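You operate a simulated robot arm through the tools that you are given. There is no shell and no other tool.

Carry out the task below with a simulated robot arm. There is one attempt and no reset: what you move stays moved.

JOB
The seam under the bar is weak: seal that bag again at the heat for its film.
Fine: set thin or thick as printed, switch on, hold the bar till the lamp goes out, switch off, then draw the sled out.

It is judged by the outcome, as a careful person would: the job done as asked, and still so three seconds after it is handed in. It fails if anything else is knocked over, pushed out of place, dropped, spilled or broken. A push-on lid holds only when it is set on centred and level and pressed home; a screw cap is set on level and turned clockwise until tight.

ROBOT AND FRAMES
A 6-joint arm with a two-finger parallel gripper, fixed in place. Base frame: the origin is at the foot of the arm, x ahead of it, y to its left, z up; the work surface is at about z = 0.81. Lengths are in m, angles in degrees, forces in N, time in s.
With the tool pointing down near the work surface it reaches from about 0.3 to 0.66 m from the base axis. Its first joint turns from -115.0 to 115.0 degrees. Payload 3.43 kg.
The TCP is the grasp point between the finger pads, 0.034 m short of the fingertips. In the tool frame z runs along the fingers and y along their closing line. Largest opening 0.128 m; finger width 0.024, thickness 0.012; the body of the gripper, 0.048 by 0.13 m, starts 0.096 m behind the TCP.
Orientation is that of the tool frame in the base frame, as [roll, pitch, yaw] about the fixed x, y, z axes, in that order (R = Rz(yaw) Ry(pitch) Rx(roll)). With the fingers straight down and closing along the base's y, the tool's x points along the base's -x, its y along +y and its z along -z.

CONTROLS
- The arm moves only by the tool play_rows. Its argument "deltas" is a list of rows, each an object (a shift or turn left out is 0, a gripper value left out holds the last) with "slide": the shift along the tool's x, y, z in units of 100 mm (1.0 is 100 mm), a list of three; "angular": the turn, a rotation vector about the tool's x, y, z in units of 180 degrees (1.0 is 180 degrees), a list of three. In form: [{"slide": [tx, ty, tz], "angular": [wx, wy, wz]}, ...]. A call has 1 to 20 rows; each row is the pose to reach, as a shift and turn from the pose commanded when the call began, along the tool's axes at that moment. "fingers" is the finger opening in m, from 0 to 0.128, set as the call begins (left out, the last holds). A call with a number of a shift or a turn outside -1 to 1 is refused whole. Each row takes 0.2 s and may step no farther than 0.05 m and 8.6 degrees from the row before; otherwise, or with a gripper value out of range, the whole call is refused. A pose out of reach is approached as far as the arm can. The call stops where the force on the tool passes 50 N (or 10 N more than at its start, if that is more) or the arm is blocked; 0.2 s more then pass. Each finger travels about 0.153 m/s and halts on what it meets, pressing with about 22 N; the grip force reading is that of the motor and also rises with nothing between the fingers. The clock runs only during rows and for 0.2 s after the last one: add rows that repeat a pose to give the fingers time. It gives the time, the measured TCP pose, the force on the tool (base axes), the opening and the grip force at its end, in the units of the frame above (readings bear some noise), with the torque about the TCP (base axes, N m) and any sound that the robot's microphone picked up.
- Cameras (640 x 400 px; columns grow to the right, rows downward): "scene" is fixed at [0.3835, 0.4964, 1.5305]; the picture's right is [-0.63, 0.77, 0.00], its down [0.73, 0.60, -0.33] and it looks along [-0.26, -0.21, -0.94] (base axes); focal length 268 px, centre (320, 200). "wrist" rides on the gripper at [0.076, -0.011, -0.16] in the tool frame; the picture's right is [0.15, 0.99, 0.00], its down [-0.88, 0.13, -0.46] and it looks along [-0.45, 0.07, 0.89] (tool axes); focal length 234 px, centre (320, 200). There is no depth. A picture from a camera that has moved, and an enlarged one, comes with that camera's place and axes in the base frame and with its lens. The place of the scene camera against the robot may be out by one fixed shift of up to 0.025 m in any direction.
- snapshot(camera): a new picture of that camera. It takes no simulated time.
- move_column(by): slides the trunk up (or, below 0, down) by that many m; the arm rides with it, the base frame stays. It gives what a move gives, with no picture.
- inspect(camera, box): a new picture of the part [left, top, right, bottom] of that camera's present view, enlarged. It takes no simulated time.
- sign_off(): hands the job in; it is judged then, once.

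Places have to be worked out from the pictures, the camera data and where the tool is seen. Open the gripper and draw the arm clear of the work before you hand the job in, unless the task says otherwise.

The tools are called as a command line: name --argument value ..., lists and objects as JSON in quotes. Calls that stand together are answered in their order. play_rows: Moves the arm, as the interface text tells. Its arguments: {"type":"object","properties":{"deltas":{"type":"array","items":{"type":"object","properties":{"slide":{"type":"array","items":{"type":"number"}},"angular":{"type":"array","items":{"type":"number"}}}}},"fingers":{"type":"number"}},"required":["deltas"]} The other tools are called the same way: move_column (by) slides the trunk up or down; snapshot (camera) takes a picture; inspect (camera, box) takes an enlarged picture of a part of a camera's view; sign_off () hands the job in.

At the start:

```text
clock: 0.0
position: [0.2512, 0.3639, 1.2511]
tcp_rot: [-180.0, 0.0, -180.0]
force: [0.8, 0.6, -1.1]
wrist_torque: [0.0, -0.02, -0.01]
grip_width: 0.1279
finger_force: 0.1
trunk travel left (down, up): [-0.85, 0.14]
```

scene: 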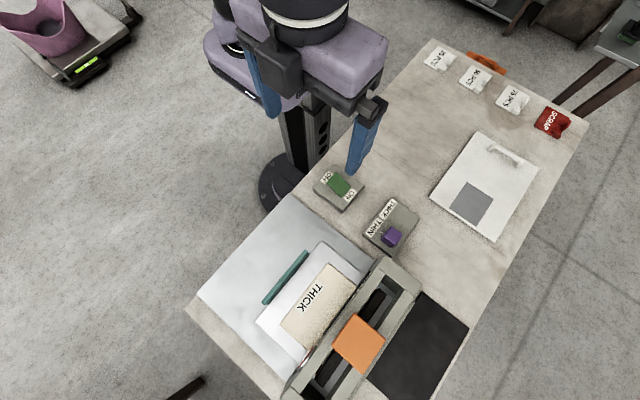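
wrist: 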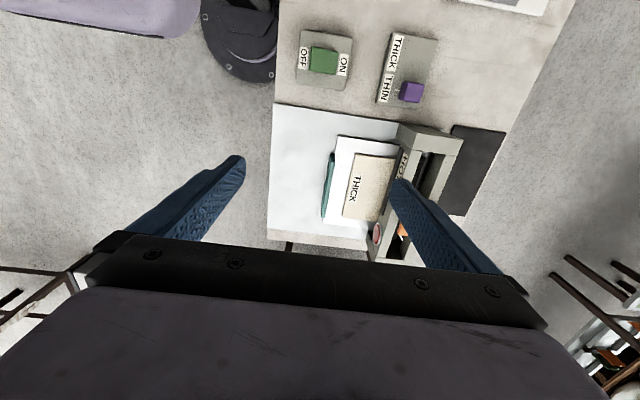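

I'll look closer at the sealer, its switch, the selector and the bag before moving.

inspect --camera "scene" --box '[180, 160, 480, 400]'

inspect --camera "scene" --box '[300, 150, 440, 260]'

inspect --camera "wrist" --box '[260, 10, 520, 260]'

inspect --camera "scene" --box '[410, 30, 600, 250]'

```text
1.67 times, centred on (330, 280) of scene
camera zoom: at [0.3835, 0.4964, 1.5305], right [-0.63, 0.77, 0.0], down [0.73, 0.6, -0.33], along [-0.26, -0.21, -0.94], focal length 446 px, centre (303, 67)
```

zoom: 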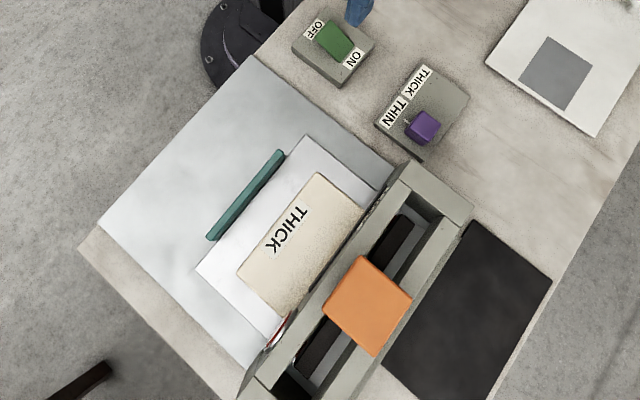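

```text
3.64 times, centred on (370, 205) of scene
camera zoom: at [0.3835, 0.4964, 1.5305], right [-0.63, 0.77, 0.0], down [0.73, 0.6, -0.33], along [-0.26, -0.21, -0.94], focal length 973 px, centre (138, 182)
```

zoom: 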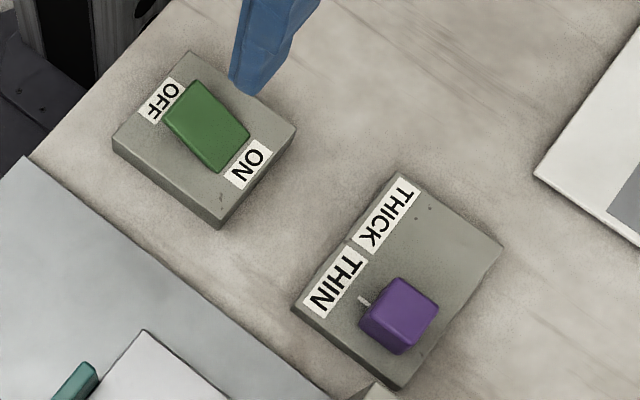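

```text
1.60 times, centred on (390, 135) of wrist
camera zoom: at [0.1753, 0.3512, 1.4125], right [-0.15, 0.99, 0.0], down [0.88, 0.13, 0.46], along [0.45, 0.07, -0.89], focal length 375 px, centre (208, 304)
```

zoom: 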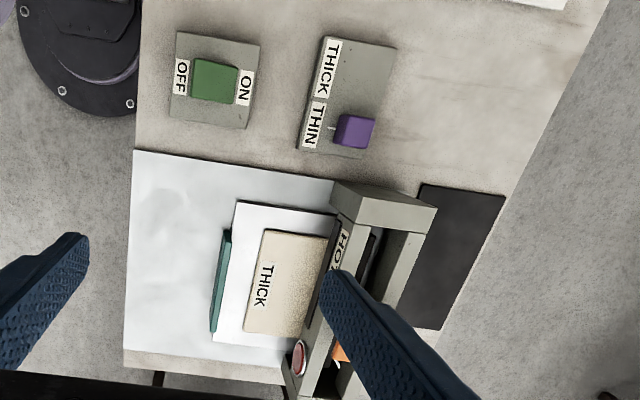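

```text
1.82 times, centred on (505, 140) of scene
camera zoom: at [0.3835, 0.4964, 1.5305], right [-0.63, 0.77, 0.0], down [0.73, 0.6, -0.33], along [-0.26, -0.21, -0.94], focal length 486 px, centre (-16, 309)
```

zoom: 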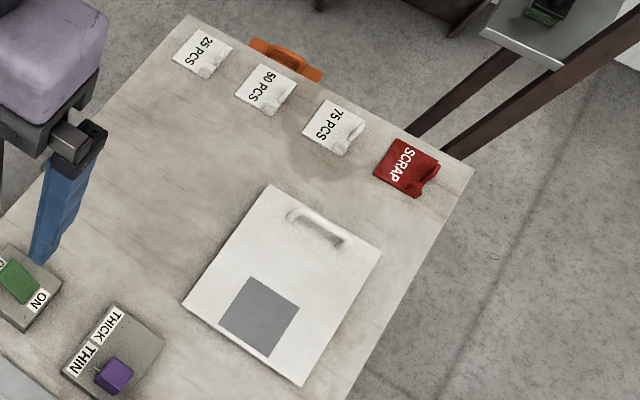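

The bag's film label reads THICK and the slider is at THIN. The rocker is near (0.135, 0.358), the knob near (0.165, 0.553), the sealer lies along x at y≈0.6 and the teal sled handle is at y≈0.40. I'll move the arm for a closer look from the wrist camera.

play_rows --deltas '[{"slide": [0.12, 0.25, 0.25]}, {"slide": [0.25, 0.5, 0.5]}, {"slide": [0.37, 0.75, 0.75]}, {"slide": [0.5, 1.0, 1.0]}]'

snapshot --camera "wrist"

snapshot --camera "scene"

```text
clock: 1.0
position: [0.2015, 0.467, 1.1516]
tcp_rot: [-180.0, -0.1, 180.0]
force: [1.1, 0.5, 0.4]
wrist_torque: [-0.02, 0.01, 0.02]
grip_width: 0.1279
finger_force: 0.1
trunk travel left (down, up): [-0.85, 0.14]
```

```text
taken
camera wrist: at [0.1256, 0.4538, 1.3129], right [-0.15, 0.99, 0.0], down [0.88, 0.13, 0.46], along [0.45, 0.07, -0.89], focal length 234 px, centre (320, 200)
```

wrist: 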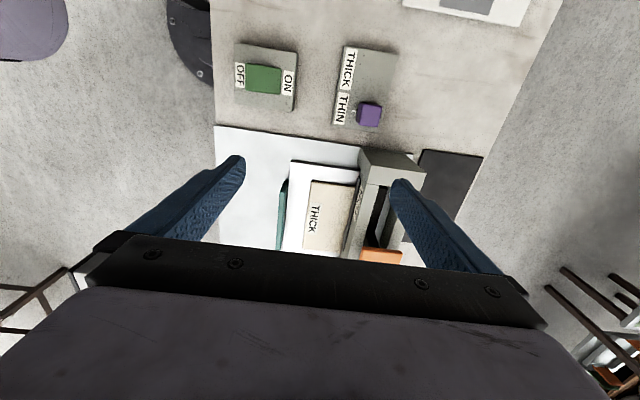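

```text
taken
```

scene: 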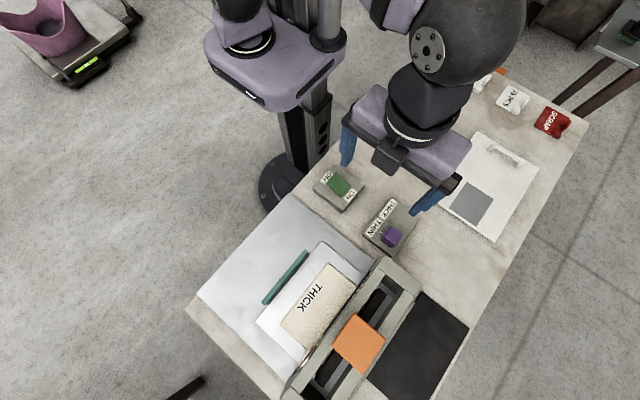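

The rocker and slider are clear of the gripper. I'll zoom on the sealer in both views to find the lamp, the bar and the sled geometry.

inspect --camera "scene" --box '[260, 250, 430, 400]'

inspect --camera "wrist" --box '[220, 30, 420, 130]'

inspect --camera "wrist" --box '[260, 130, 430, 270]'

```text
2.67 times, centred on (345, 325) of scene
camera zoom: at [0.3835, 0.4964, 1.5305], right [-0.63, 0.77, 0.0], down [0.73, 0.6, -0.33], along [-0.26, -0.21, -0.94], focal length 714 px, centre (253, -133)
```

zoom: 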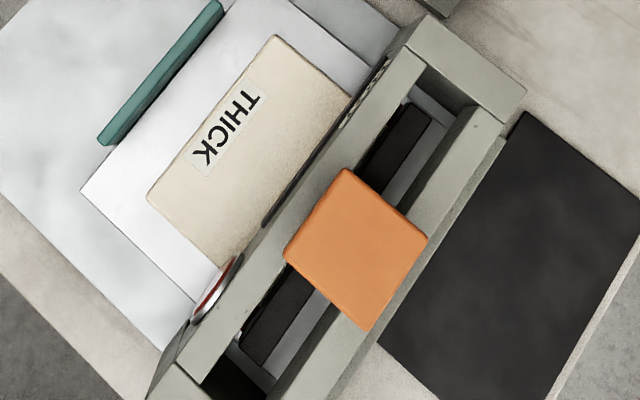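

```text
3.20 times, centred on (320, 80) of wrist
camera zoom: at [0.1256, 0.4538, 1.3129], right [-0.15, 0.99, 0.0], down [0.88, 0.13, 0.46], along [0.45, 0.07, -0.89], focal length 749 px, centre (320, 584)
```

zoom: 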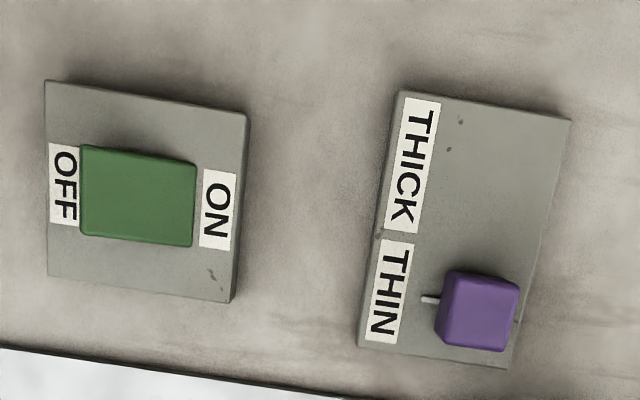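

```text
2.86 times, centred on (345, 200) of wrist
camera zoom: at [0.1256, 0.4538, 1.3129], right [-0.15, 0.99, 0.0], down [0.88, 0.13, 0.46], along [0.45, 0.07, -0.89], focal length 669 px, centre (249, 200)
```

zoom: 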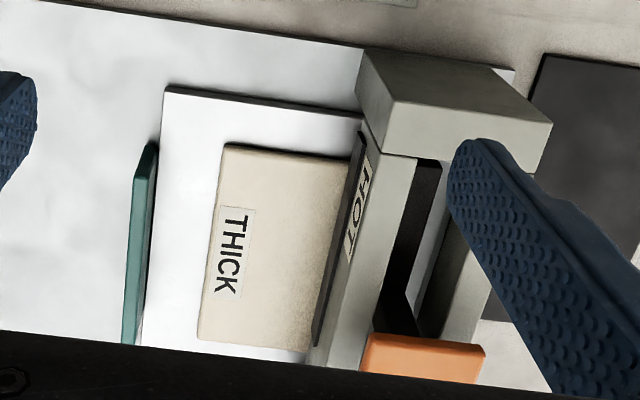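

The slider knob is about 0.04 m across, at (0.167, 0.553), and THICK is about 0.066 m toward -x. The orange press pad is near (0.402, 0.603) with its top at about z 0.98. I'll move above the knob for a close view.

play_rows --deltas '[{"slide": [0.1, 0.28, 0.33]}, {"slide": [0.22, 0.57, 0.66]}, {"slide": [0.35, 0.86, 1.0]}]'

snapshot --camera "wrist"

snapshot --camera "scene"

```text
clock: 1.8
position: [0.1668, 0.5542, 1.0521]
tcp_rot: [-180.0, -0.1, 180.0]
force: [1.0, 0.9, 0.0]
wrist_torque: [-0.06, -0.01, 0.0]
grip_width: 0.128
finger_force: 0.0
trunk travel left (down, up): [-0.85, 0.14]
```

```text
taken
camera wrist: at [0.0893, 0.5416, 1.2136], right [-0.15, 0.99, 0.0], down [0.88, 0.13, 0.46], along [0.45, 0.07, -0.89], focal length 234 px, centre (320, 200)
```

wrist: 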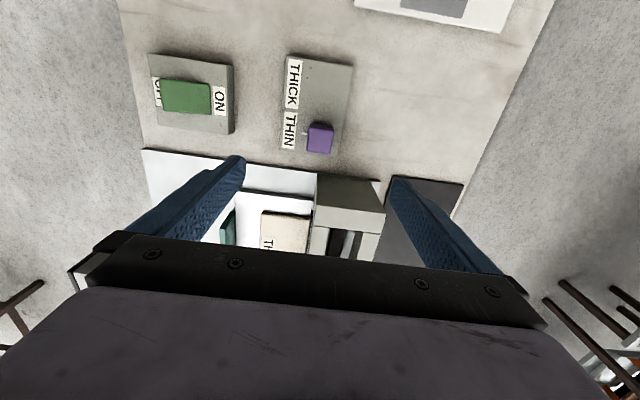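

```text
taken
```

scene: 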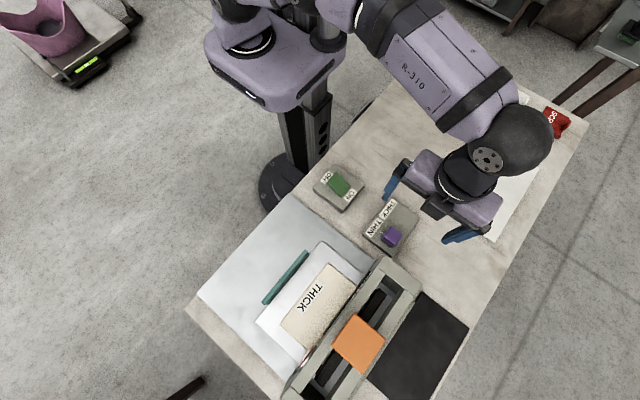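

inspect --camera "wrist" --box '[240, 40, 400, 160]'

inspect --camera "wrist" --box '[130, 40, 250, 150]'

```text
3.33 times, centred on (320, 100) of wrist
camera zoom: at [0.0893, 0.5416, 1.2136], right [-0.15, 0.99, 0.0], down [0.88, 0.13, 0.46], along [0.45, 0.07, -0.89], focal length 781 px, centre (320, 533)
```

zoom: 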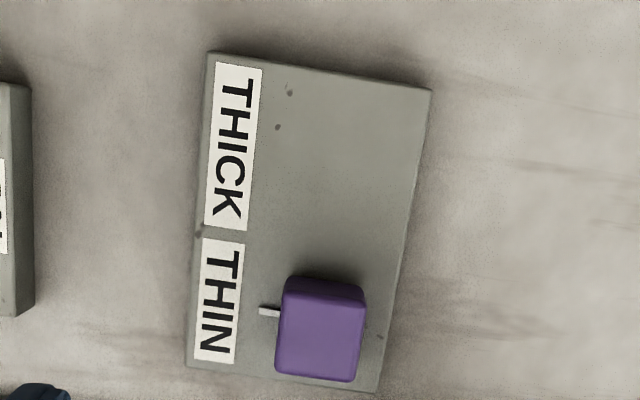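

```text
3.64 times, centred on (190, 95) of wrist
camera zoom: at [0.0893, 0.5416, 1.2136], right [-0.15, 0.99, 0.0], down [0.88, 0.13, 0.46], along [0.45, 0.07, -0.89], focal length 852 px, centre (793, 582)
```

zoom: 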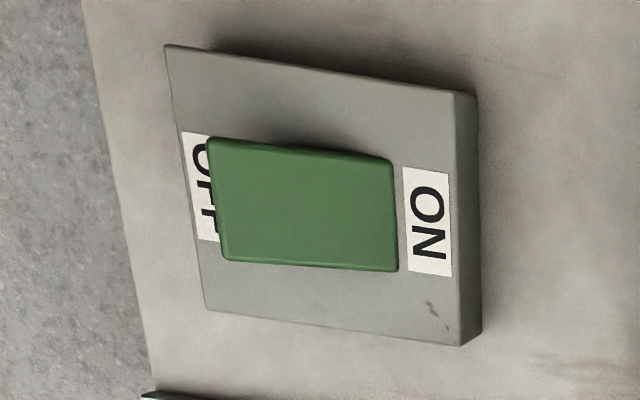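

I need to know which end of the rocker is down, so I'll zoom in tight on it from the scene camera.

inspect --camera "scene" --box '[310, 160, 370, 215]'

inspect --camera "wrist" --box '[145, 65, 245, 135]'

```text
7.27 times, centred on (340, 188) of scene
camera zoom: at [0.3835, 0.4964, 1.5305], right [-0.63, 0.77, 0.0], down [0.73, 0.6, -0.33], along [-0.26, -0.21, -0.94], focal length 1946 px, centre (174, 291)
```

zoom: 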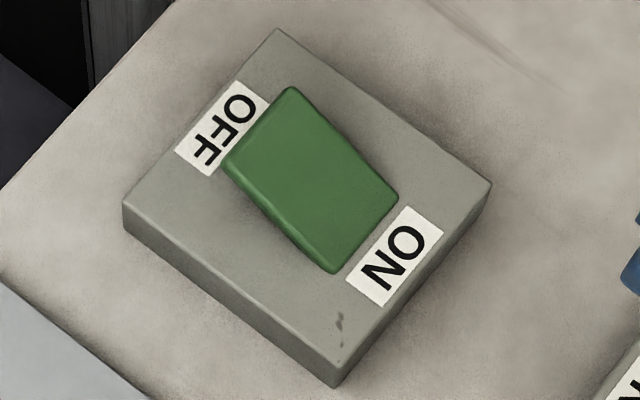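

```text
5.71 times, centred on (195, 100) of wrist
camera zoom: at [0.0893, 0.5416, 1.2136], right [-0.15, 0.99, 0.0], down [0.88, 0.13, 0.46], along [0.45, 0.07, -0.89], focal length 1338 px, centre (1034, 771)
```

zoom: 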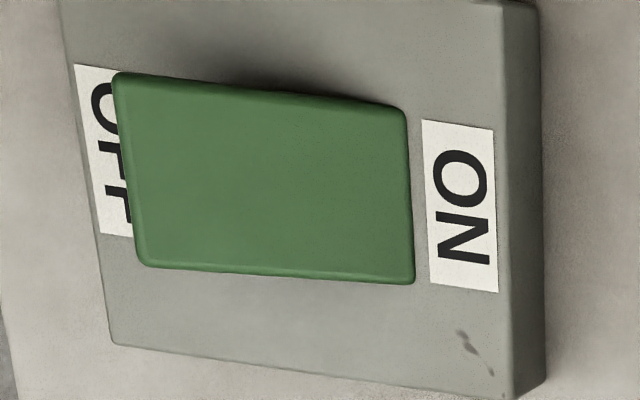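

The knob is centred under the TCP at y≈0.554, x≈0.167. I'll narrow the fingers to 0.08 and come down in stages.

play_rows --deltas '[{"slide": [0, 0, 0.4]}, {"slide": [0, 0, 0.8]}, {"slide": [0, 0, 1.0]}]' --fingers 0.08

snapshot --camera "wrist"

inspect --camera "scene" --box '[340, 150, 500, 280]'

```text
clock: 2.6
position: [0.1648, 0.5516, 0.9508]
tcp_rot: [179.9, 0.0, 180.0]
force: [-0.2, 1.1, -0.4]
wrist_torque: [-0.02, 0.0, 0.0]
grip_width: 0.0801
finger_force: 0.0
trunk travel left (down, up): [-0.85, 0.14]
```

```text
taken
camera wrist: at [0.0885, 0.5385, 1.1112], right [-0.15, 0.99, 0.0], down [0.88, 0.13, 0.46], along [0.45, 0.07, -0.89], focal length 234 px, centre (320, 200)
```

wrist: 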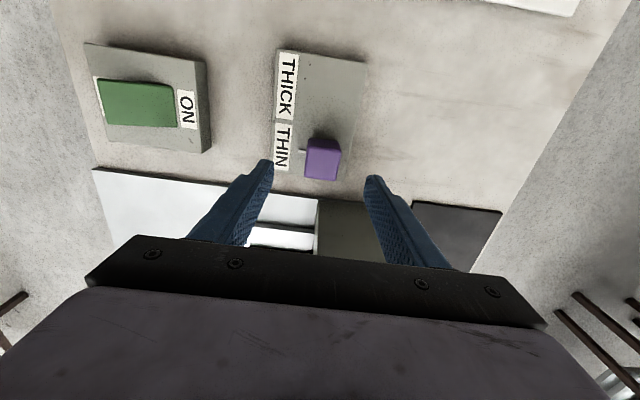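

```text
3.08 times, centred on (420, 215) of scene
camera zoom: at [0.3835, 0.4964, 1.5305], right [-0.63, 0.77, 0.0], down [0.73, 0.6, -0.33], along [-0.26, -0.21, -0.94], focal length 823 px, centre (12, 154)
```

zoom: 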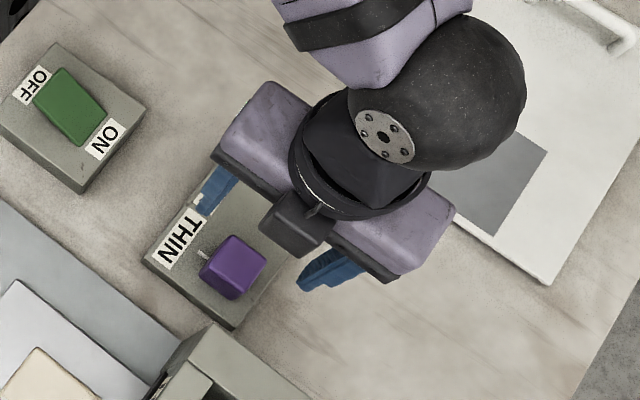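

The fingers straddle the knob. I'll continue down to about z 0.885, leaving the tips just over the box face.

play_rows --deltas '[{"slide": [0, 0, 0.3]}, {"slide": [0, 0, 0.6]}, {"slide": [0, 0, 0.66]}]'

snapshot --camera "wrist"

inspect --camera "scene" --box '[340, 150, 500, 280]'

```text
clock: 3.4
position: [0.1656, 0.5507, 0.8832]
tcp_rot: [180.0, 0.0, 180.0]
force: [0.0, 0.1, -0.6]
wrist_torque: [-0.01, 0.0, 0.01]
grip_width: 0.08
finger_force: 0.1
trunk travel left (down, up): [-0.85, 0.14]
```

```text
taken
camera wrist: at [0.0902, 0.5369, 1.046], right [-0.15, 0.99, 0.0], down [0.88, 0.13, 0.46], along [0.45, 0.07, -0.89], focal length 234 px, centre (320, 200)
```

wrist: 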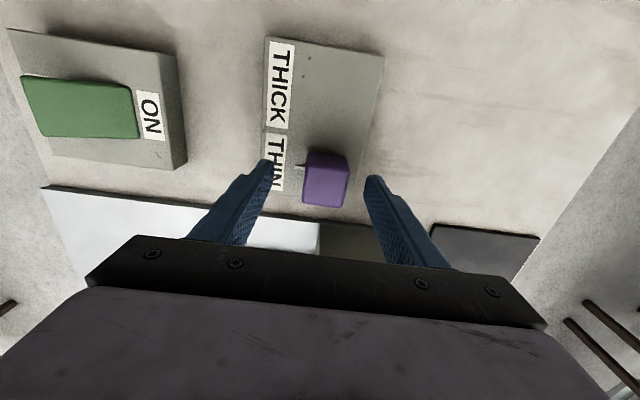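

```text
3.08 times, centred on (420, 215) of scene
camera zoom: at [0.3835, 0.4964, 1.5305], right [-0.63, 0.77, 0.0], down [0.73, 0.6, -0.33], along [-0.26, -0.21, -0.94], focal length 823 px, centre (12, 154)
```

zoom: 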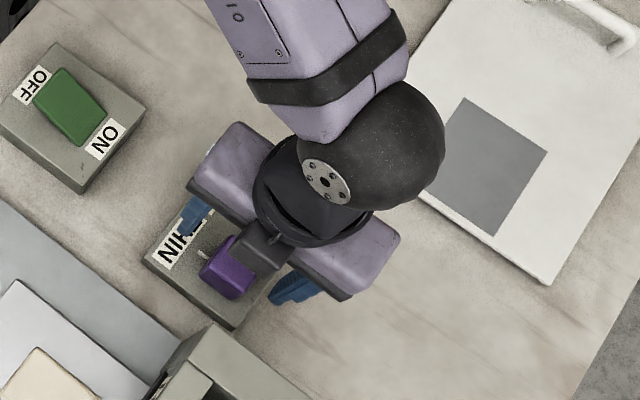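

inspect --camera "wrist" --box '[0, 20, 200, 180]'

inspect --camera "wrist" --box '[240, 90, 400, 220]'

```text
2.50 times, centred on (100, 100) of wrist
camera zoom: at [0.0902, 0.5369, 1.046], right [-0.15, 0.99, 0.0], down [0.88, 0.13, 0.46], along [0.45, 0.07, -0.89], focal length 585 px, centre (870, 450)
```

zoom: 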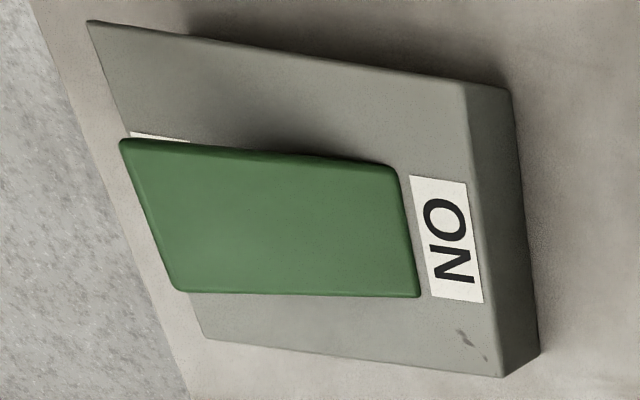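

```text
3.08 times, centred on (320, 155) of wrist
camera zoom: at [0.0902, 0.5369, 1.046], right [-0.15, 0.99, 0.0], down [0.88, 0.13, 0.46], along [0.45, 0.07, -0.89], focal length 720 px, centre (320, 338)
```

zoom: 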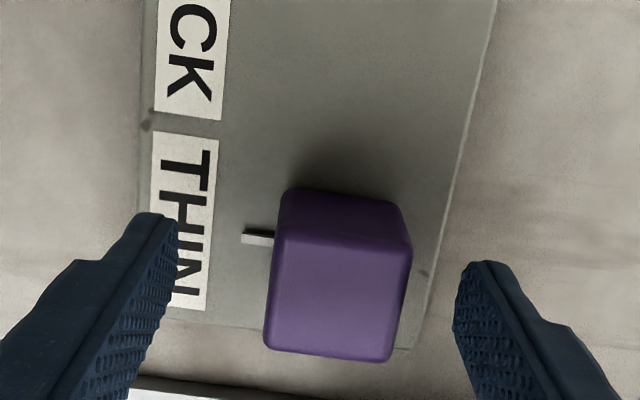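

The rocker's ON end sits low and its OFF end stands high, so I want to see whether the sealer's lamp is lit. I'll zoom on the lamp before touching anything.

inspect --camera "scene" --box '[280, 335, 350, 400]'

inspect --camera "scene" --box '[310, 160, 370, 215]'

```text
6.15 times, centred on (315, 368) of scene
camera zoom: at [0.3835, 0.4964, 1.5305], right [-0.63, 0.77, 0.0], down [0.73, 0.6, -0.33], along [-0.26, -0.21, -0.94], focal length 1646 px, centre (351, -831)
```

zoom: 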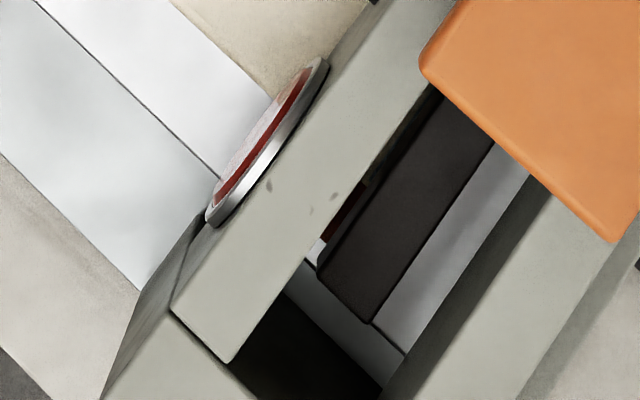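

```text
7.27 times, centred on (340, 188) of scene
camera zoom: at [0.3835, 0.4964, 1.5305], right [-0.63, 0.77, 0.0], down [0.73, 0.6, -0.33], along [-0.26, -0.21, -0.94], focal length 1946 px, centre (174, 291)
```

zoom: 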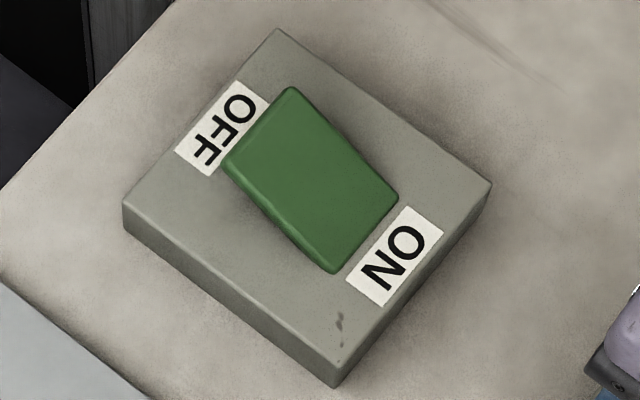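

The round item on the sealer face looks like a dial or lamp, and I'll view it head-on later. I'll grip the slider knob now, after a 3 mm correction in y.

play_rows --deltas '[{"slide": [0, 0.03, 0]}, {"slide": [0, 0.03, 0]}, {"slide": [0, 0.03, 0]}]' --fingers 0.03

inspect --camera "wrist" --box '[240, 90, 400, 220]'

```text
clock: 4.2
position: [0.1661, 0.5544, 0.8853]
tcp_rot: [180.0, 0.1, 180.0]
force: [-0.1, 5.3, 0.4]
wrist_torque: [0.27, -0.15, -0.02]
grip_width: 0.0372
finger_force: 45.1
trunk travel left (down, up): [-0.85, 0.14]
```

```text
3.08 times, centred on (320, 155) of wrist
camera zoom: at [0.09, 0.5415, 1.0468], right [-0.15, 0.99, 0.0], down [0.88, 0.13, 0.46], along [0.45, 0.07, -0.89], focal length 720 px, centre (320, 338)
```

zoom: 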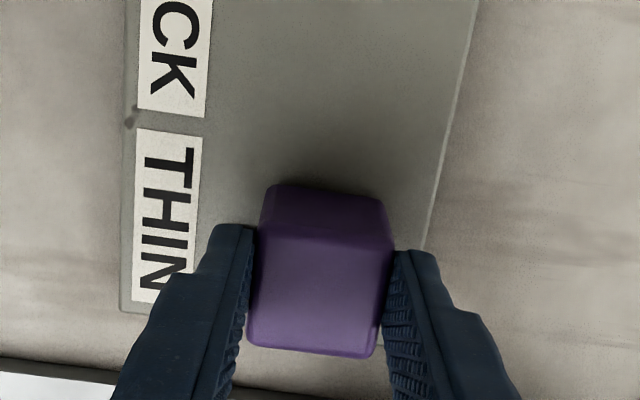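

The knob is held at 0.037 m. I'll slide it toward -x by 0.066 m, the spacing of the label centres, in small steps.

play_rows --deltas '[{"slide": [0.1, 0.02, 0]}, {"slide": [0.22, 0.02, 0]}, {"slide": [0.34, 0.02, 0]}, {"slide": [0.46, 0.02, 0]}, {"slide": [0.56, 0.02, 0]}, {"slide": [0.64, 0.02, 0]}, {"slide": [0.64, 0.02, 0]}]'

snapshot --camera "wrist"

inspect --camera "scene" --box '[340, 150, 480, 260]'

```text
clock: 5.8
position: [0.1028, 0.5556, 0.8854]
tcp_rot: [-179.9, 0.0, -180.0]
force: [-2.3, -5.2, 1.6]
wrist_torque: [-0.31, 0.08, 0.0]
grip_width: 0.0374
finger_force: 45.1
trunk travel left (down, up): [-0.85, 0.14]
```

```text
taken
camera wrist: at [0.0254, 0.5419, 1.0469], right [-0.15, 0.99, 0.0], down [0.88, 0.13, 0.46], along [0.45, 0.07, -0.89], focal length 234 px, centre (320, 200)
```

wrist: 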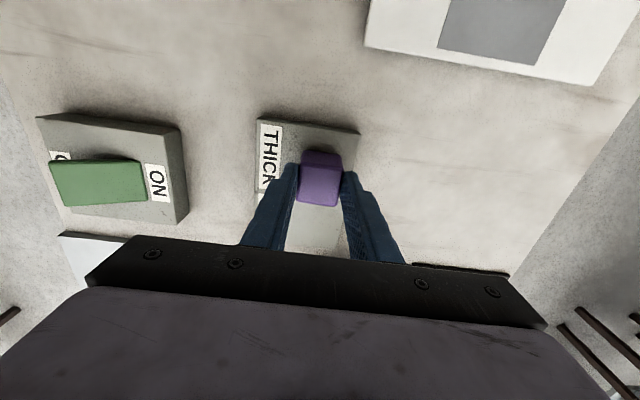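

```text
3.64 times, centred on (410, 205) of scene
camera zoom: at [0.3835, 0.4964, 1.5305], right [-0.63, 0.77, 0.0], down [0.73, 0.6, -0.33], along [-0.26, -0.21, -0.94], focal length 973 px, centre (-7, 182)
```

zoom: 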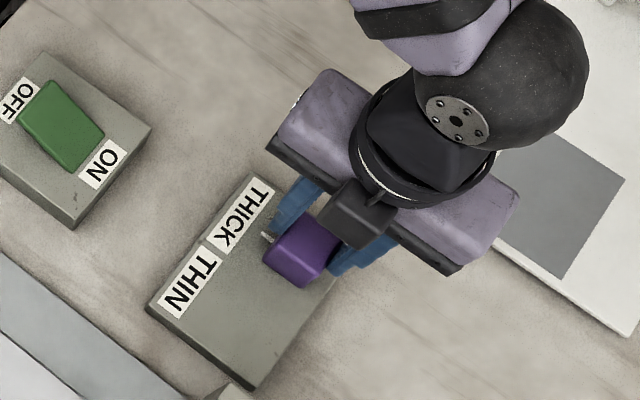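

The pointer is nearly on the centre of THICK. I'll nudge a few millimetres more to find the end stop.

play_rows --deltas '[{"slide": [0.03, 0, 0]}, {"slide": [0.06, 0, 0]}, {"slide": [0.06, 0, 0]}]'

inspect --camera "scene" --box '[350, 180, 430, 250]'

```text
clock: 6.6
position: [0.0998, 0.5532, 0.885]
tcp_rot: [179.9, 0.1, 179.9]
force: [15.1, -4.2, 1.0]
wrist_torque: [-0.12, -0.39, -0.08]
grip_width: 0.0374
finger_force: 45.2
trunk travel left (down, up): [-0.85, 0.14]
```

```text
5.71 times, centred on (390, 215) of scene
camera zoom: at [0.3835, 0.4964, 1.5305], right [-0.63, 0.77, 0.0], down [0.73, 0.6, -0.33], along [-0.26, -0.21, -0.94], focal length 1529 px, centre (-80, 114)
```

zoom: 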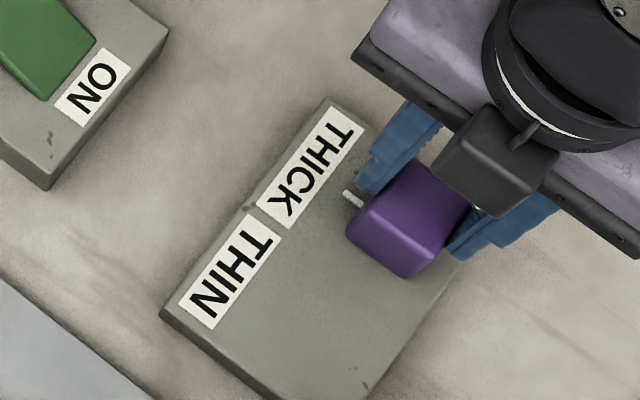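

The force rose to 15 N at x≈0.100, so the slider is at its THICK end stop. I'll open the fingers and lift straight up.

play_rows --deltas '[{"slide": [0, 0, 0]}, {"slide": [0, 0, 0]}, {"slide": [0, 0, -0.3]}, {"slide": [0, 0, -0.7]}, {"slide": [0, 0, -1.0]}]' --fingers 0.08

inspect --camera "scene" --box '[350, 180, 430, 250]'

inspect --camera "wrist" --box '[200, 60, 420, 200]'

```text
clock: 7.8
position: [0.095, 0.5547, 0.9855]
tcp_rot: [180.0, 0.0, -179.9]
force: [-0.5, 0.3, 0.2]
wrist_torque: [0.01, 0.01, 0.02]
grip_width: 0.0798
finger_force: 0.0
trunk travel left (down, up): [-0.85, 0.14]
```

```text
5.71 times, centred on (390, 215) of scene
camera zoom: at [0.3835, 0.4964, 1.5305], right [-0.63, 0.77, 0.0], down [0.73, 0.6, -0.33], along [-0.26, -0.21, -0.94], focal length 1529 px, centre (-80, 114)
```

zoom: 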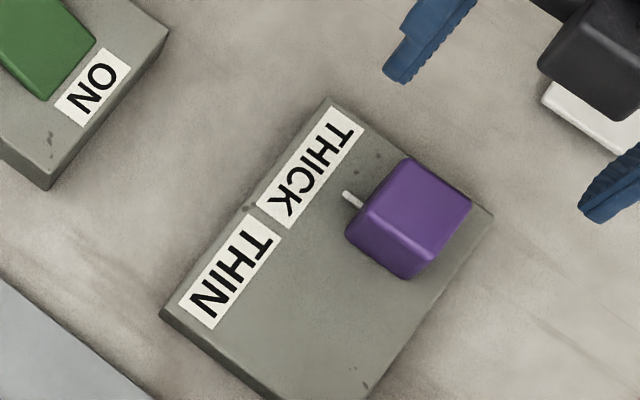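

```text
2.86 times, centred on (310, 130) of wrist
camera zoom: at [0.0192, 0.5416, 1.147], right [-0.15, 0.99, 0.0], down [0.88, 0.13, 0.46], along [0.45, 0.07, -0.89], focal length 669 px, centre (349, 400)
```

zoom: 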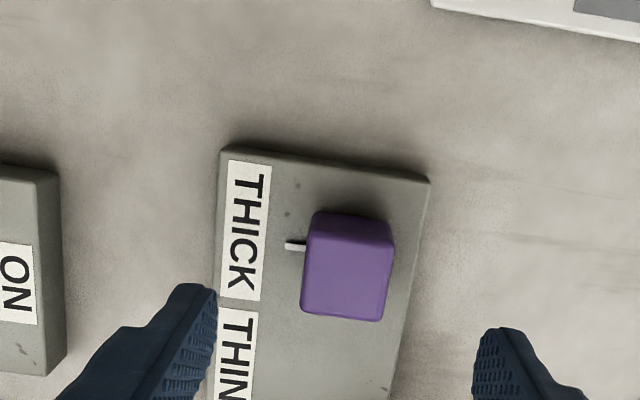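

The slider is confirmed at THICK and the slider box hasn't moved. I'll raise up and swing the tool so the wrist camera looks at the sealer's front face with the dial or lamp.

play_rows --deltas '[{"slide": [-0.2, -0.2, -0.28]}, {"slide": [-0.45, -0.45, -0.55]}, {"slide": [-0.72, -0.72, -0.8]}, {"slide": [-1.0, -1.0, -1.0]}]'

play_rows --deltas '[{"slide": [-0.1, -0.07, 0], "angular": [0, 0, -0.045]}, {"slide": [-0.2, -0.14, 0], "angular": [0, 0, -0.09]}, {"slide": [-0.3, -0.2, 0], "angular": [0, 0, -0.135]}, {"slide": [-0.4, -0.26, 0], "angular": [0, 0, -0.18]}, {"slide": [-0.5, -0.32, 0], "angular": [0, 0, -0.225]}, {"slide": [-0.6, -0.38, 0], "angular": [0, 0, -0.27]}, {"slide": [-0.7, -0.44, 0], "angular": [0, 0, -0.315]}, {"slide": [-0.8, -0.5, 0], "angular": [0, 0, -0.36]}, {"slide": [-0.9, -0.56, 0], "angular": [0, 0, -0.405]}, {"slide": [-1.0, -0.6, 0], "angular": [0, 0, -0.45]}, {"slide": [-1.0, -0.6, 0], "angular": [0, 0, -0.495]}]'

snapshot --camera "wrist"

snapshot --camera "scene"

```text
clock: 8.8
position: [0.2, 0.4521, 1.0855]
tcp_rot: [180.0, 0.0, -179.9]
force: [0.8, -1.2, -0.1]
wrist_torque: [0.02, 0.02, 0.0]
grip_width: 0.0799
finger_force: 0.1
trunk travel left (down, up): [-0.85, 0.14]
```

```text
clock: 11.2
position: [0.296, 0.3947, 1.0842]
tcp_rot: [180.0, 0.0, -90.8]
force: [-0.4, 0.1, -0.1]
wrist_torque: [-0.01, -0.02, 0.05]
grip_width: 0.0801
finger_force: 0.0
trunk travel left (down, up): [-0.85, 0.14]
```

```text
taken
camera wrist: at [0.306, 0.3169, 1.2462], right [-0.99, -0.13, 0.0], down [-0.12, 0.88, 0.46], along [-0.06, 0.45, -0.89], focal length 234 px, centre (320, 200)
```

wrist: 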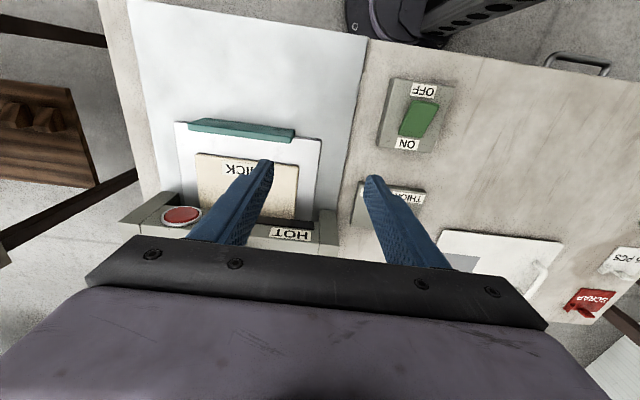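

```text
taken
```

scene: 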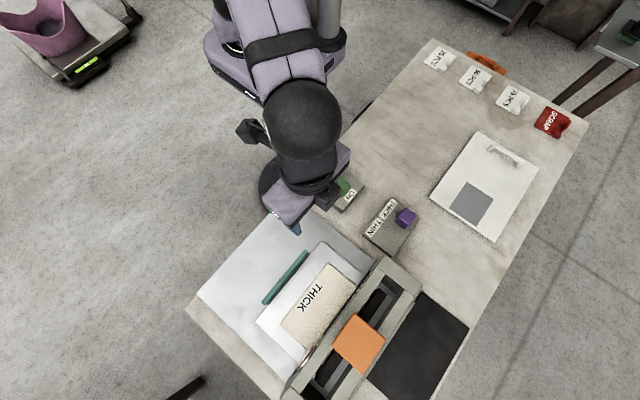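

inspect --camera "wrist" --box '[120, 100, 340, 260]'

inspect --camera "wrist" --box '[365, 65, 475, 165]'

```text
2.50 times, centred on (230, 180) of wrist
camera zoom: at [0.306, 0.3169, 1.2462], right [-0.99, -0.13, 0.0], down [-0.12, 0.88, 0.46], along [-0.06, 0.45, -0.89], focal length 585 px, centre (545, 250)
```

zoom: 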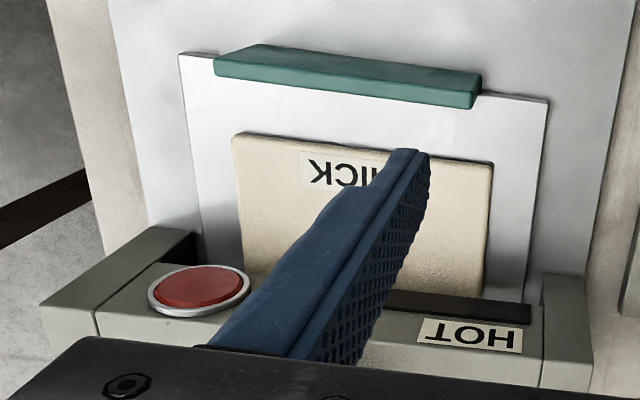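

```text
4.00 times, centred on (420, 115) of wrist
camera zoom: at [0.306, 0.3169, 1.2462], right [-0.99, -0.13, 0.0], down [-0.12, 0.88, 0.46], along [-0.06, 0.45, -0.89], focal length 937 px, centre (-80, 540)
```

zoom: 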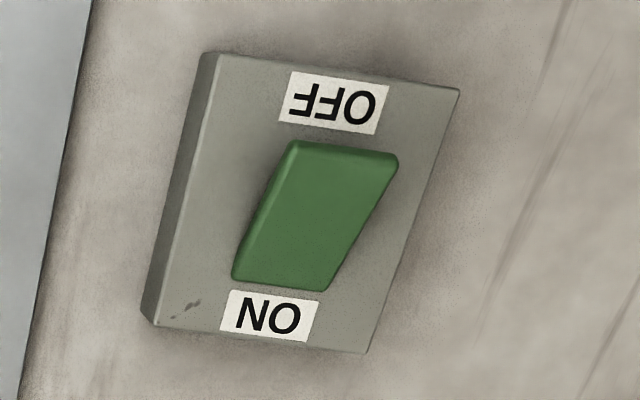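

The round red lamp looks dull, apparently unlit. The rocker's ON end looks low already, so I'll press it anyway and check the lamp's response. First I'll check that the arm can hover over the orange pad, at a safe height.

play_rows --deltas '[{"slide": [-0.33, -0.2, -0.15]}, {"slide": [-0.66, -0.4, -0.3]}, {"slide": [-1.0, -0.6, -0.4]}]' --fingers 0.0

play_rows --deltas '[{"slide": [-0.2, -0.1, 0]}, {"slide": [-0.4, -0.2, 0]}, {"slide": [-0.6, -0.3, 0]}, {"slide": [-0.8, -0.4, 0]}, {"slide": [-0.95, -0.45, 0]}]'

snapshot --camera "scene"

snapshot --camera "wrist"

```text
clock: 12.0
position: [0.3516, 0.4868, 1.1222]
tcp_rot: [179.8, -0.3, -90.9]
force: [0.5, -0.2, -0.2]
wrist_torque: [0.03, 0.01, 0.0]
grip_width: 0.0
finger_force: 21.6
out of reach, approached as far as the arm can: row 3
trunk travel left (down, up): [-0.85, 0.14]
```

```text
clock: 13.2
position: [0.354, 0.4946, 1.1046]
tcp_rot: [-180.0, 0.0, -90.9]
force: [-0.1, -0.4, 0.1]
wrist_torque: [0.03, -0.01, -0.02]
grip_width: 0.0002
finger_force: 22.1
out of reach, approached as far as the arm can: row 1, 2, 3, 4, 5
trunk travel left (down, up): [-0.85, 0.14]
```

```text
taken
```

scene: 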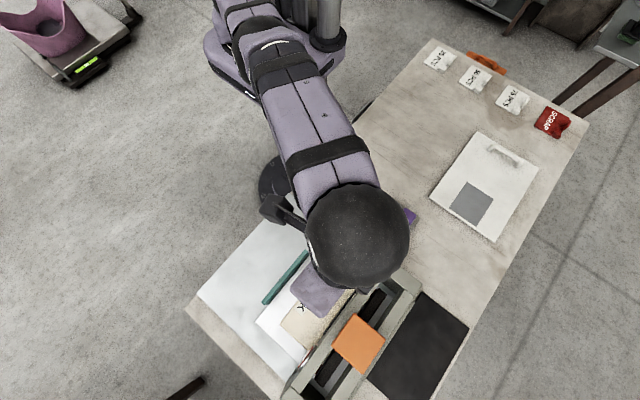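

```text
taken
camera wrist: at [0.363, 0.4167, 1.2659], right [-0.99, -0.13, 0.0], down [-0.12, 0.88, 0.46], along [-0.06, 0.45, -0.89], focal length 234 px, centre (320, 200)
```

wrist: 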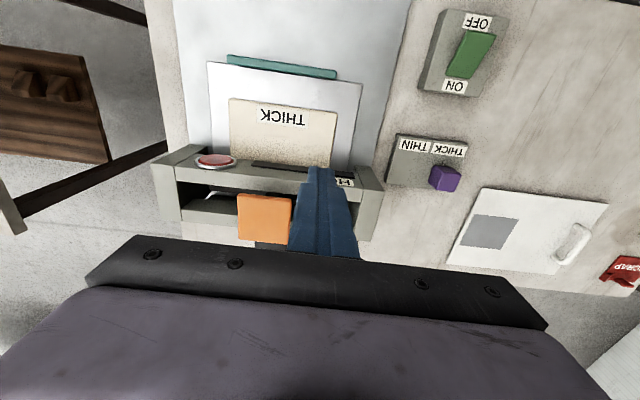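

Tool-down reach at this height stops at about 0.61 m and the pad is at about 0.72 m, so I'll have to tilt the tool outward. I'll back off first and read where the command frame ends up.

play_rows --deltas '[{"slide": [0.3, 0.3, 0]}, {"slide": [0.6, 0.6, 0]}, {"slide": [0.8, 0.8, 0]}, {"slide": [1.0, 1.0, 0]}]'

```text
clock: 14.2
position: [0.2897, 0.4835, 1.1639]
tcp_rot: [179.2, -2.1, -90.9]
force: [-1.7, -0.5, 0.0]
wrist_torque: [0.07, -0.2, -0.01]
grip_width: 0.0
finger_force: 22.4
out of reach, approached as far as the arm can: row 1, 2, 3, 4
trunk travel left (down, up): [-0.85, 0.14]
```

The reading looks transitional, so I'll hold for a moment and read again.

play_rows --deltas '[{"slide": [0, 0, 0]}, {"slide": [0, 0, 0]}, {"slide": [0, 0, 0]}]'

```text
clock: 15.0
position: [0.2951, 0.4845, 1.1619]
tcp_rot: [179.0, -2.3, -90.9]
force: [-0.1, -0.5, 0.2]
wrist_torque: [-0.02, -0.01, 0.03]
grip_width: 0.0
finger_force: 22.2
trunk travel left (down, up): [-0.85, 0.14]
```

The command frame has reset to the reached pose, with a 2° tilt. I'll level the tool and pull in closer and lower.

play_rows --deltas '[{"slide": [0.25, 0.0, 0.2], "angular": [0.0028, -0.0064, 0]}, {"slide": [0.5, 0.0, 0.4], "angular": [0.0056, -0.0128, 0]}, {"slide": [0.8, 0.0, 0.6], "angular": [0.0056, -0.0128, 0]}, {"slide": [0.8, 0.0, 0.6], "angular": [0.0056, -0.0128, 0]}]'

```text
clock: 16.0
position: [0.3098, 0.4759, 1.2048]
tcp_rot: [-179.3, 2.0, -90.9]
force: [-0.6, -0.6, 0.2]
wrist_torque: [0.01, 0.03, 0.0]
grip_width: 0.0001
finger_force: 21.7
out of reach, approached as far as the arm can: row 1, 2, 3, 4
trunk travel left (down, up): [-0.85, 0.14]
```

That move drifted upward instead of down, so the arm may be in an awkward configuration. I'll look at it.

snapshot --camera "scene"

snapshot --camera "wrist"

```text
taken
```

scene: 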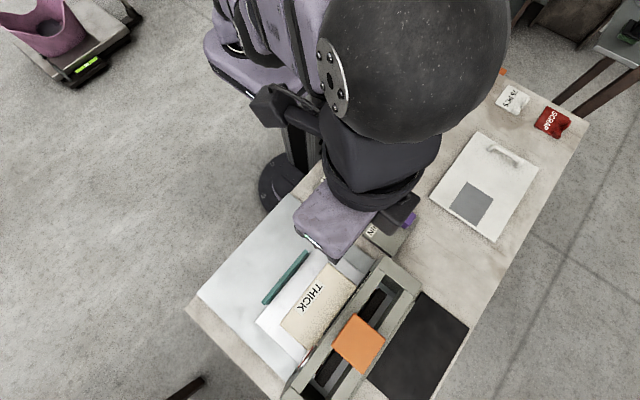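

```text
taken
camera wrist: at [0.3174, 0.3934, 1.3642], right [-0.99, -0.13, -0.02], down [-0.12, 0.87, 0.48], along [-0.05, 0.48, -0.88], focal length 234 px, centre (320, 200)
```

wrist: 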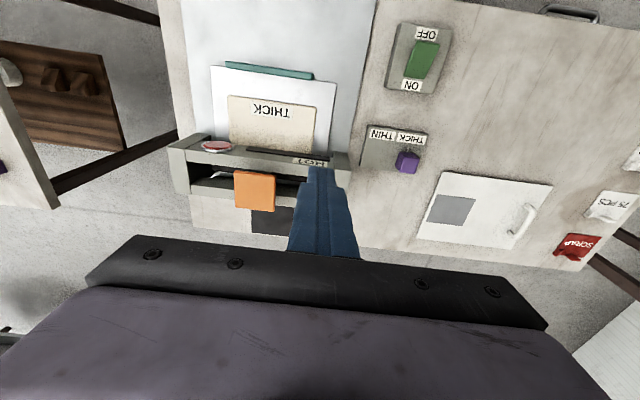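

The wrist has folded into a different elbow posture. I'll go back toward the known-good start pose (0.25, 0.36, 1.25) to recover.

play_rows --deltas '[{"slide": [0.25, 0.15, -0.11], "angular": [-0.001, 0.0028, 0]}, {"slide": [0.5, 0.3, -0.22], "angular": [-0.002, 0.0056, 0]}, {"slide": [0.75, 0.45, -0.33], "angular": [-0.003, 0.0083, 0]}, {"slide": [1.0, 0.6, -0.45], "angular": [-0.0039, 0.0111, 0]}, {"slide": [1.0, 0.6, -0.45], "angular": [-0.0039, 0.0111, 0]}]'

snapshot --camera "scene"

```text
clock: 17.2
position: [0.2459, 0.3763, 1.2451]
tcp_rot: [-179.6, 0.4, -90.8]
force: [-0.8, -0.2, 0.6]
wrist_torque: [0.01, -0.04, 0.02]
grip_width: 0.0005
finger_force: 22.0
out of reach, approached as far as the arm can: row 1, 2
trunk travel left (down, up): [-0.85, 0.14]
```

```text
taken
```

scene: 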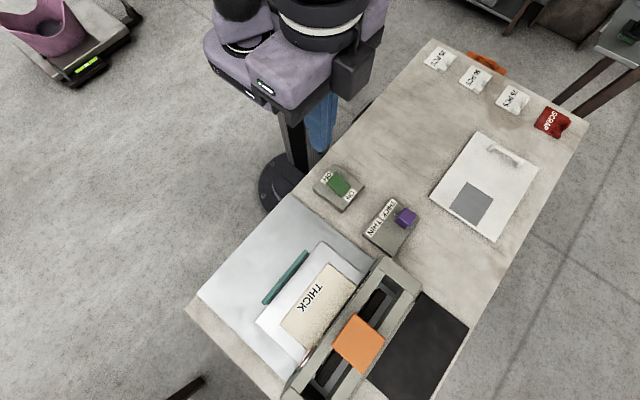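

The arm has recovered and nothing on the table moved. Next is the rocker's ON end near (0.142, 0.372): I'll move above it with the fingers closed.

play_rows --deltas '[{"slide": [0, 0.33, 0.33]}, {"slide": [0, 0.66, 0.66]}, {"slide": [0.0, 1.0, 1.0]}]'

play_rows --deltas '[{"slide": [0, 0, 0.45]}, {"slide": [0, 0, 0.9]}, {"slide": [0.0, 0, 1.0]}]'

snapshot --camera "wrist"

inspect --camera "scene" --box '[290, 130, 410, 240]'

```text
clock: 18.0
position: [0.1475, 0.378, 1.1446]
tcp_rot: [-179.6, 0.4, -90.9]
force: [0.3, 0.6, -0.2]
wrist_torque: [-0.01, 0.0, -0.02]
grip_width: 0.0
finger_force: 21.9
trunk travel left (down, up): [-0.85, 0.14]
```

```text
clock: 18.8
position: [0.148, 0.3778, 1.0454]
tcp_rot: [-179.8, 0.2, -90.9]
force: [0.3, 0.5, 0.0]
wrist_torque: [0.0, 0.02, -0.01]
grip_width: 0.0001
finger_force: 22.4
trunk travel left (down, up): [-0.85, 0.14]
```

```text
taken
camera wrist: at [0.1571, 0.2993, 1.2078], right [-0.99, -0.13, -0.01], down [-0.12, 0.88, 0.46], along [-0.05, 0.46, -0.89], focal length 234 px, centre (320, 200)
```

wrist: 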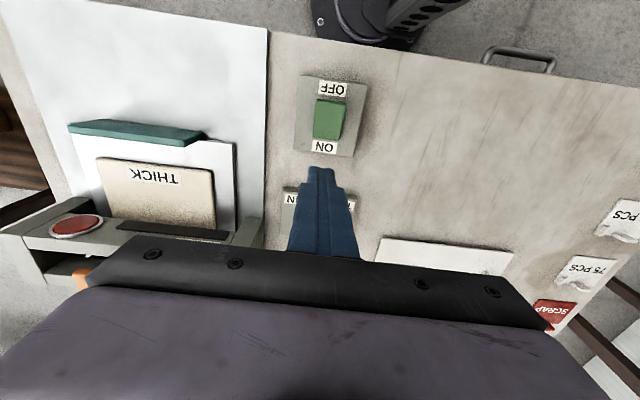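

```text
3.64 times, centred on (350, 185) of scene
camera zoom: at [0.3835, 0.4964, 1.5305], right [-0.63, 0.77, 0.0], down [0.73, 0.6, -0.33], along [-0.26, -0.21, -0.94], focal length 973 px, centre (211, 254)
```

zoom: 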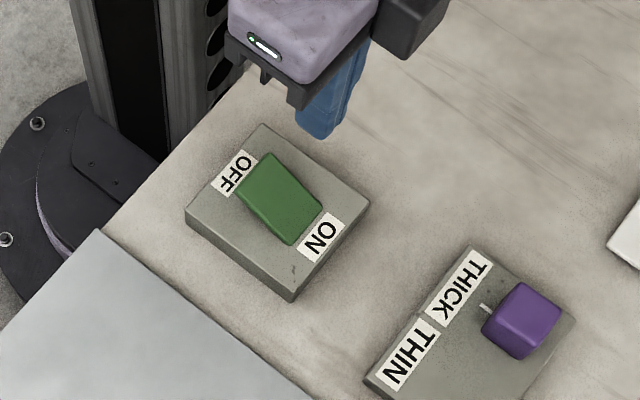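

The tip is aligned near the ON end. I'll shift about 1 cm in -x and 8 mm in -y to centre on the ON half, and descend to z 0.91.

play_rows --deltas '[{"slide": [0.04, 0.05, 0.4]}, {"slide": [0.08, 0.1, 0.8]}, {"slide": [0.08, 0.1, 1.0]}]'

play_rows --deltas '[{"slide": [0, 0, 0.2]}, {"slide": [0, 0, 0.35]}, {"slide": [0, 0, 0.35]}]'

inspect --camera "wrist" --box '[230, 80, 430, 230]'

inspect --camera "scene" --box '[300, 140, 390, 220]'

```text
clock: 19.6
position: [0.1372, 0.3706, 0.9457]
tcp_rot: [-179.7, 0.3, -90.9]
force: [0.1, -0.4, 0.2]
wrist_torque: [-0.04, -0.01, 0.01]
grip_width: 0.0
finger_force: 22.3
trunk travel left (down, up): [-0.85, 0.14]
```

```text
clock: 20.4
position: [0.1373, 0.3711, 0.9108]
tcp_rot: [-179.7, 0.3, -90.9]
force: [-0.5, 0.0, 0.7]
wrist_torque: [-0.01, 0.02, 0.04]
grip_width: 0.0001
finger_force: 22.5
trunk travel left (down, up): [-0.85, 0.14]
```

```text
2.67 times, centred on (330, 155) of wrist
camera zoom: at [0.1468, 0.2918, 1.0718], right [-0.99, -0.13, -0.01], down [-0.12, 0.88, 0.46], along [-0.05, 0.46, -0.89], focal length 624 px, centre (293, 320)
```

zoom: 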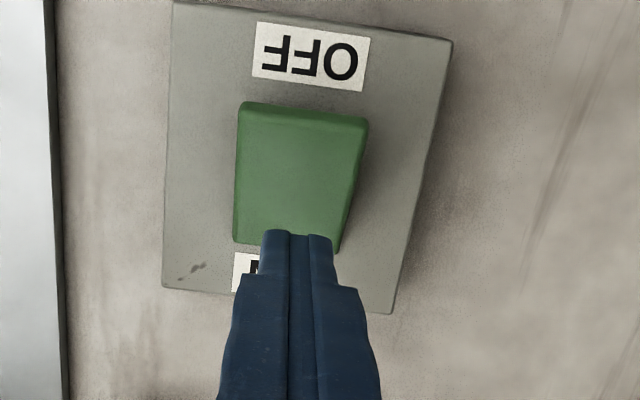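

```text
5.00 times, centred on (345, 180) of scene
camera zoom: at [0.3835, 0.4964, 1.5305], right [-0.63, 0.77, 0.0], down [0.73, 0.6, -0.33], along [-0.26, -0.21, -0.94], focal length 1338 px, centre (195, 300)
```

zoom: 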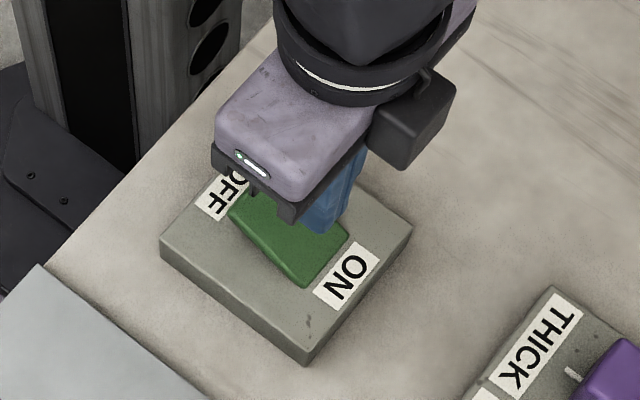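

The tip is over the ON half. I'll shift 4 mm further inside and descend slowly, watching the force for contact.

play_rows --deltas '[{"slide": [0.04, 0, 0.06]}, {"slide": [0.04, 0, 0.12]}, {"slide": [0.04, 0, 0.18]}, {"slide": [0.04, 0, 0.22]}, {"slide": [0.04, 0, 0.25]}]'

inspect --camera "wrist" --box '[230, 80, 430, 230]'

```text
clock: 21.6
position: [0.1388, 0.366, 0.8862]
tcp_rot: [-179.7, 0.3, -90.9]
force: [0.5, 0.1, -0.5]
wrist_torque: [-0.01, -0.02, 0.03]
grip_width: 0.0
finger_force: 21.8
trunk travel left (down, up): [-0.85, 0.14]
```

```text
2.67 times, centred on (330, 155) of wrist
camera zoom: at [0.1471, 0.2886, 1.0474], right [-0.99, -0.13, -0.01], down [-0.12, 0.88, 0.46], along [-0.05, 0.46, -0.89], focal length 624 px, centre (293, 320)
```

zoom: 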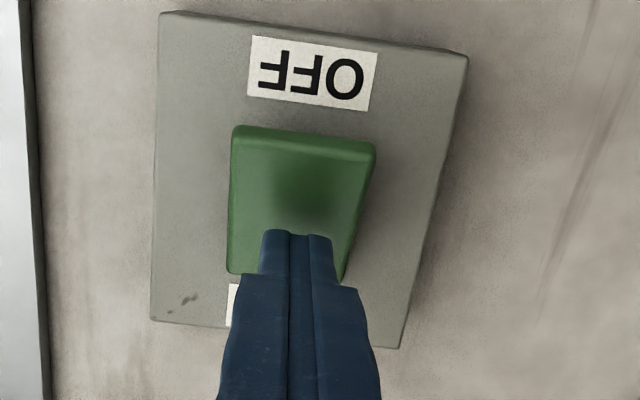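

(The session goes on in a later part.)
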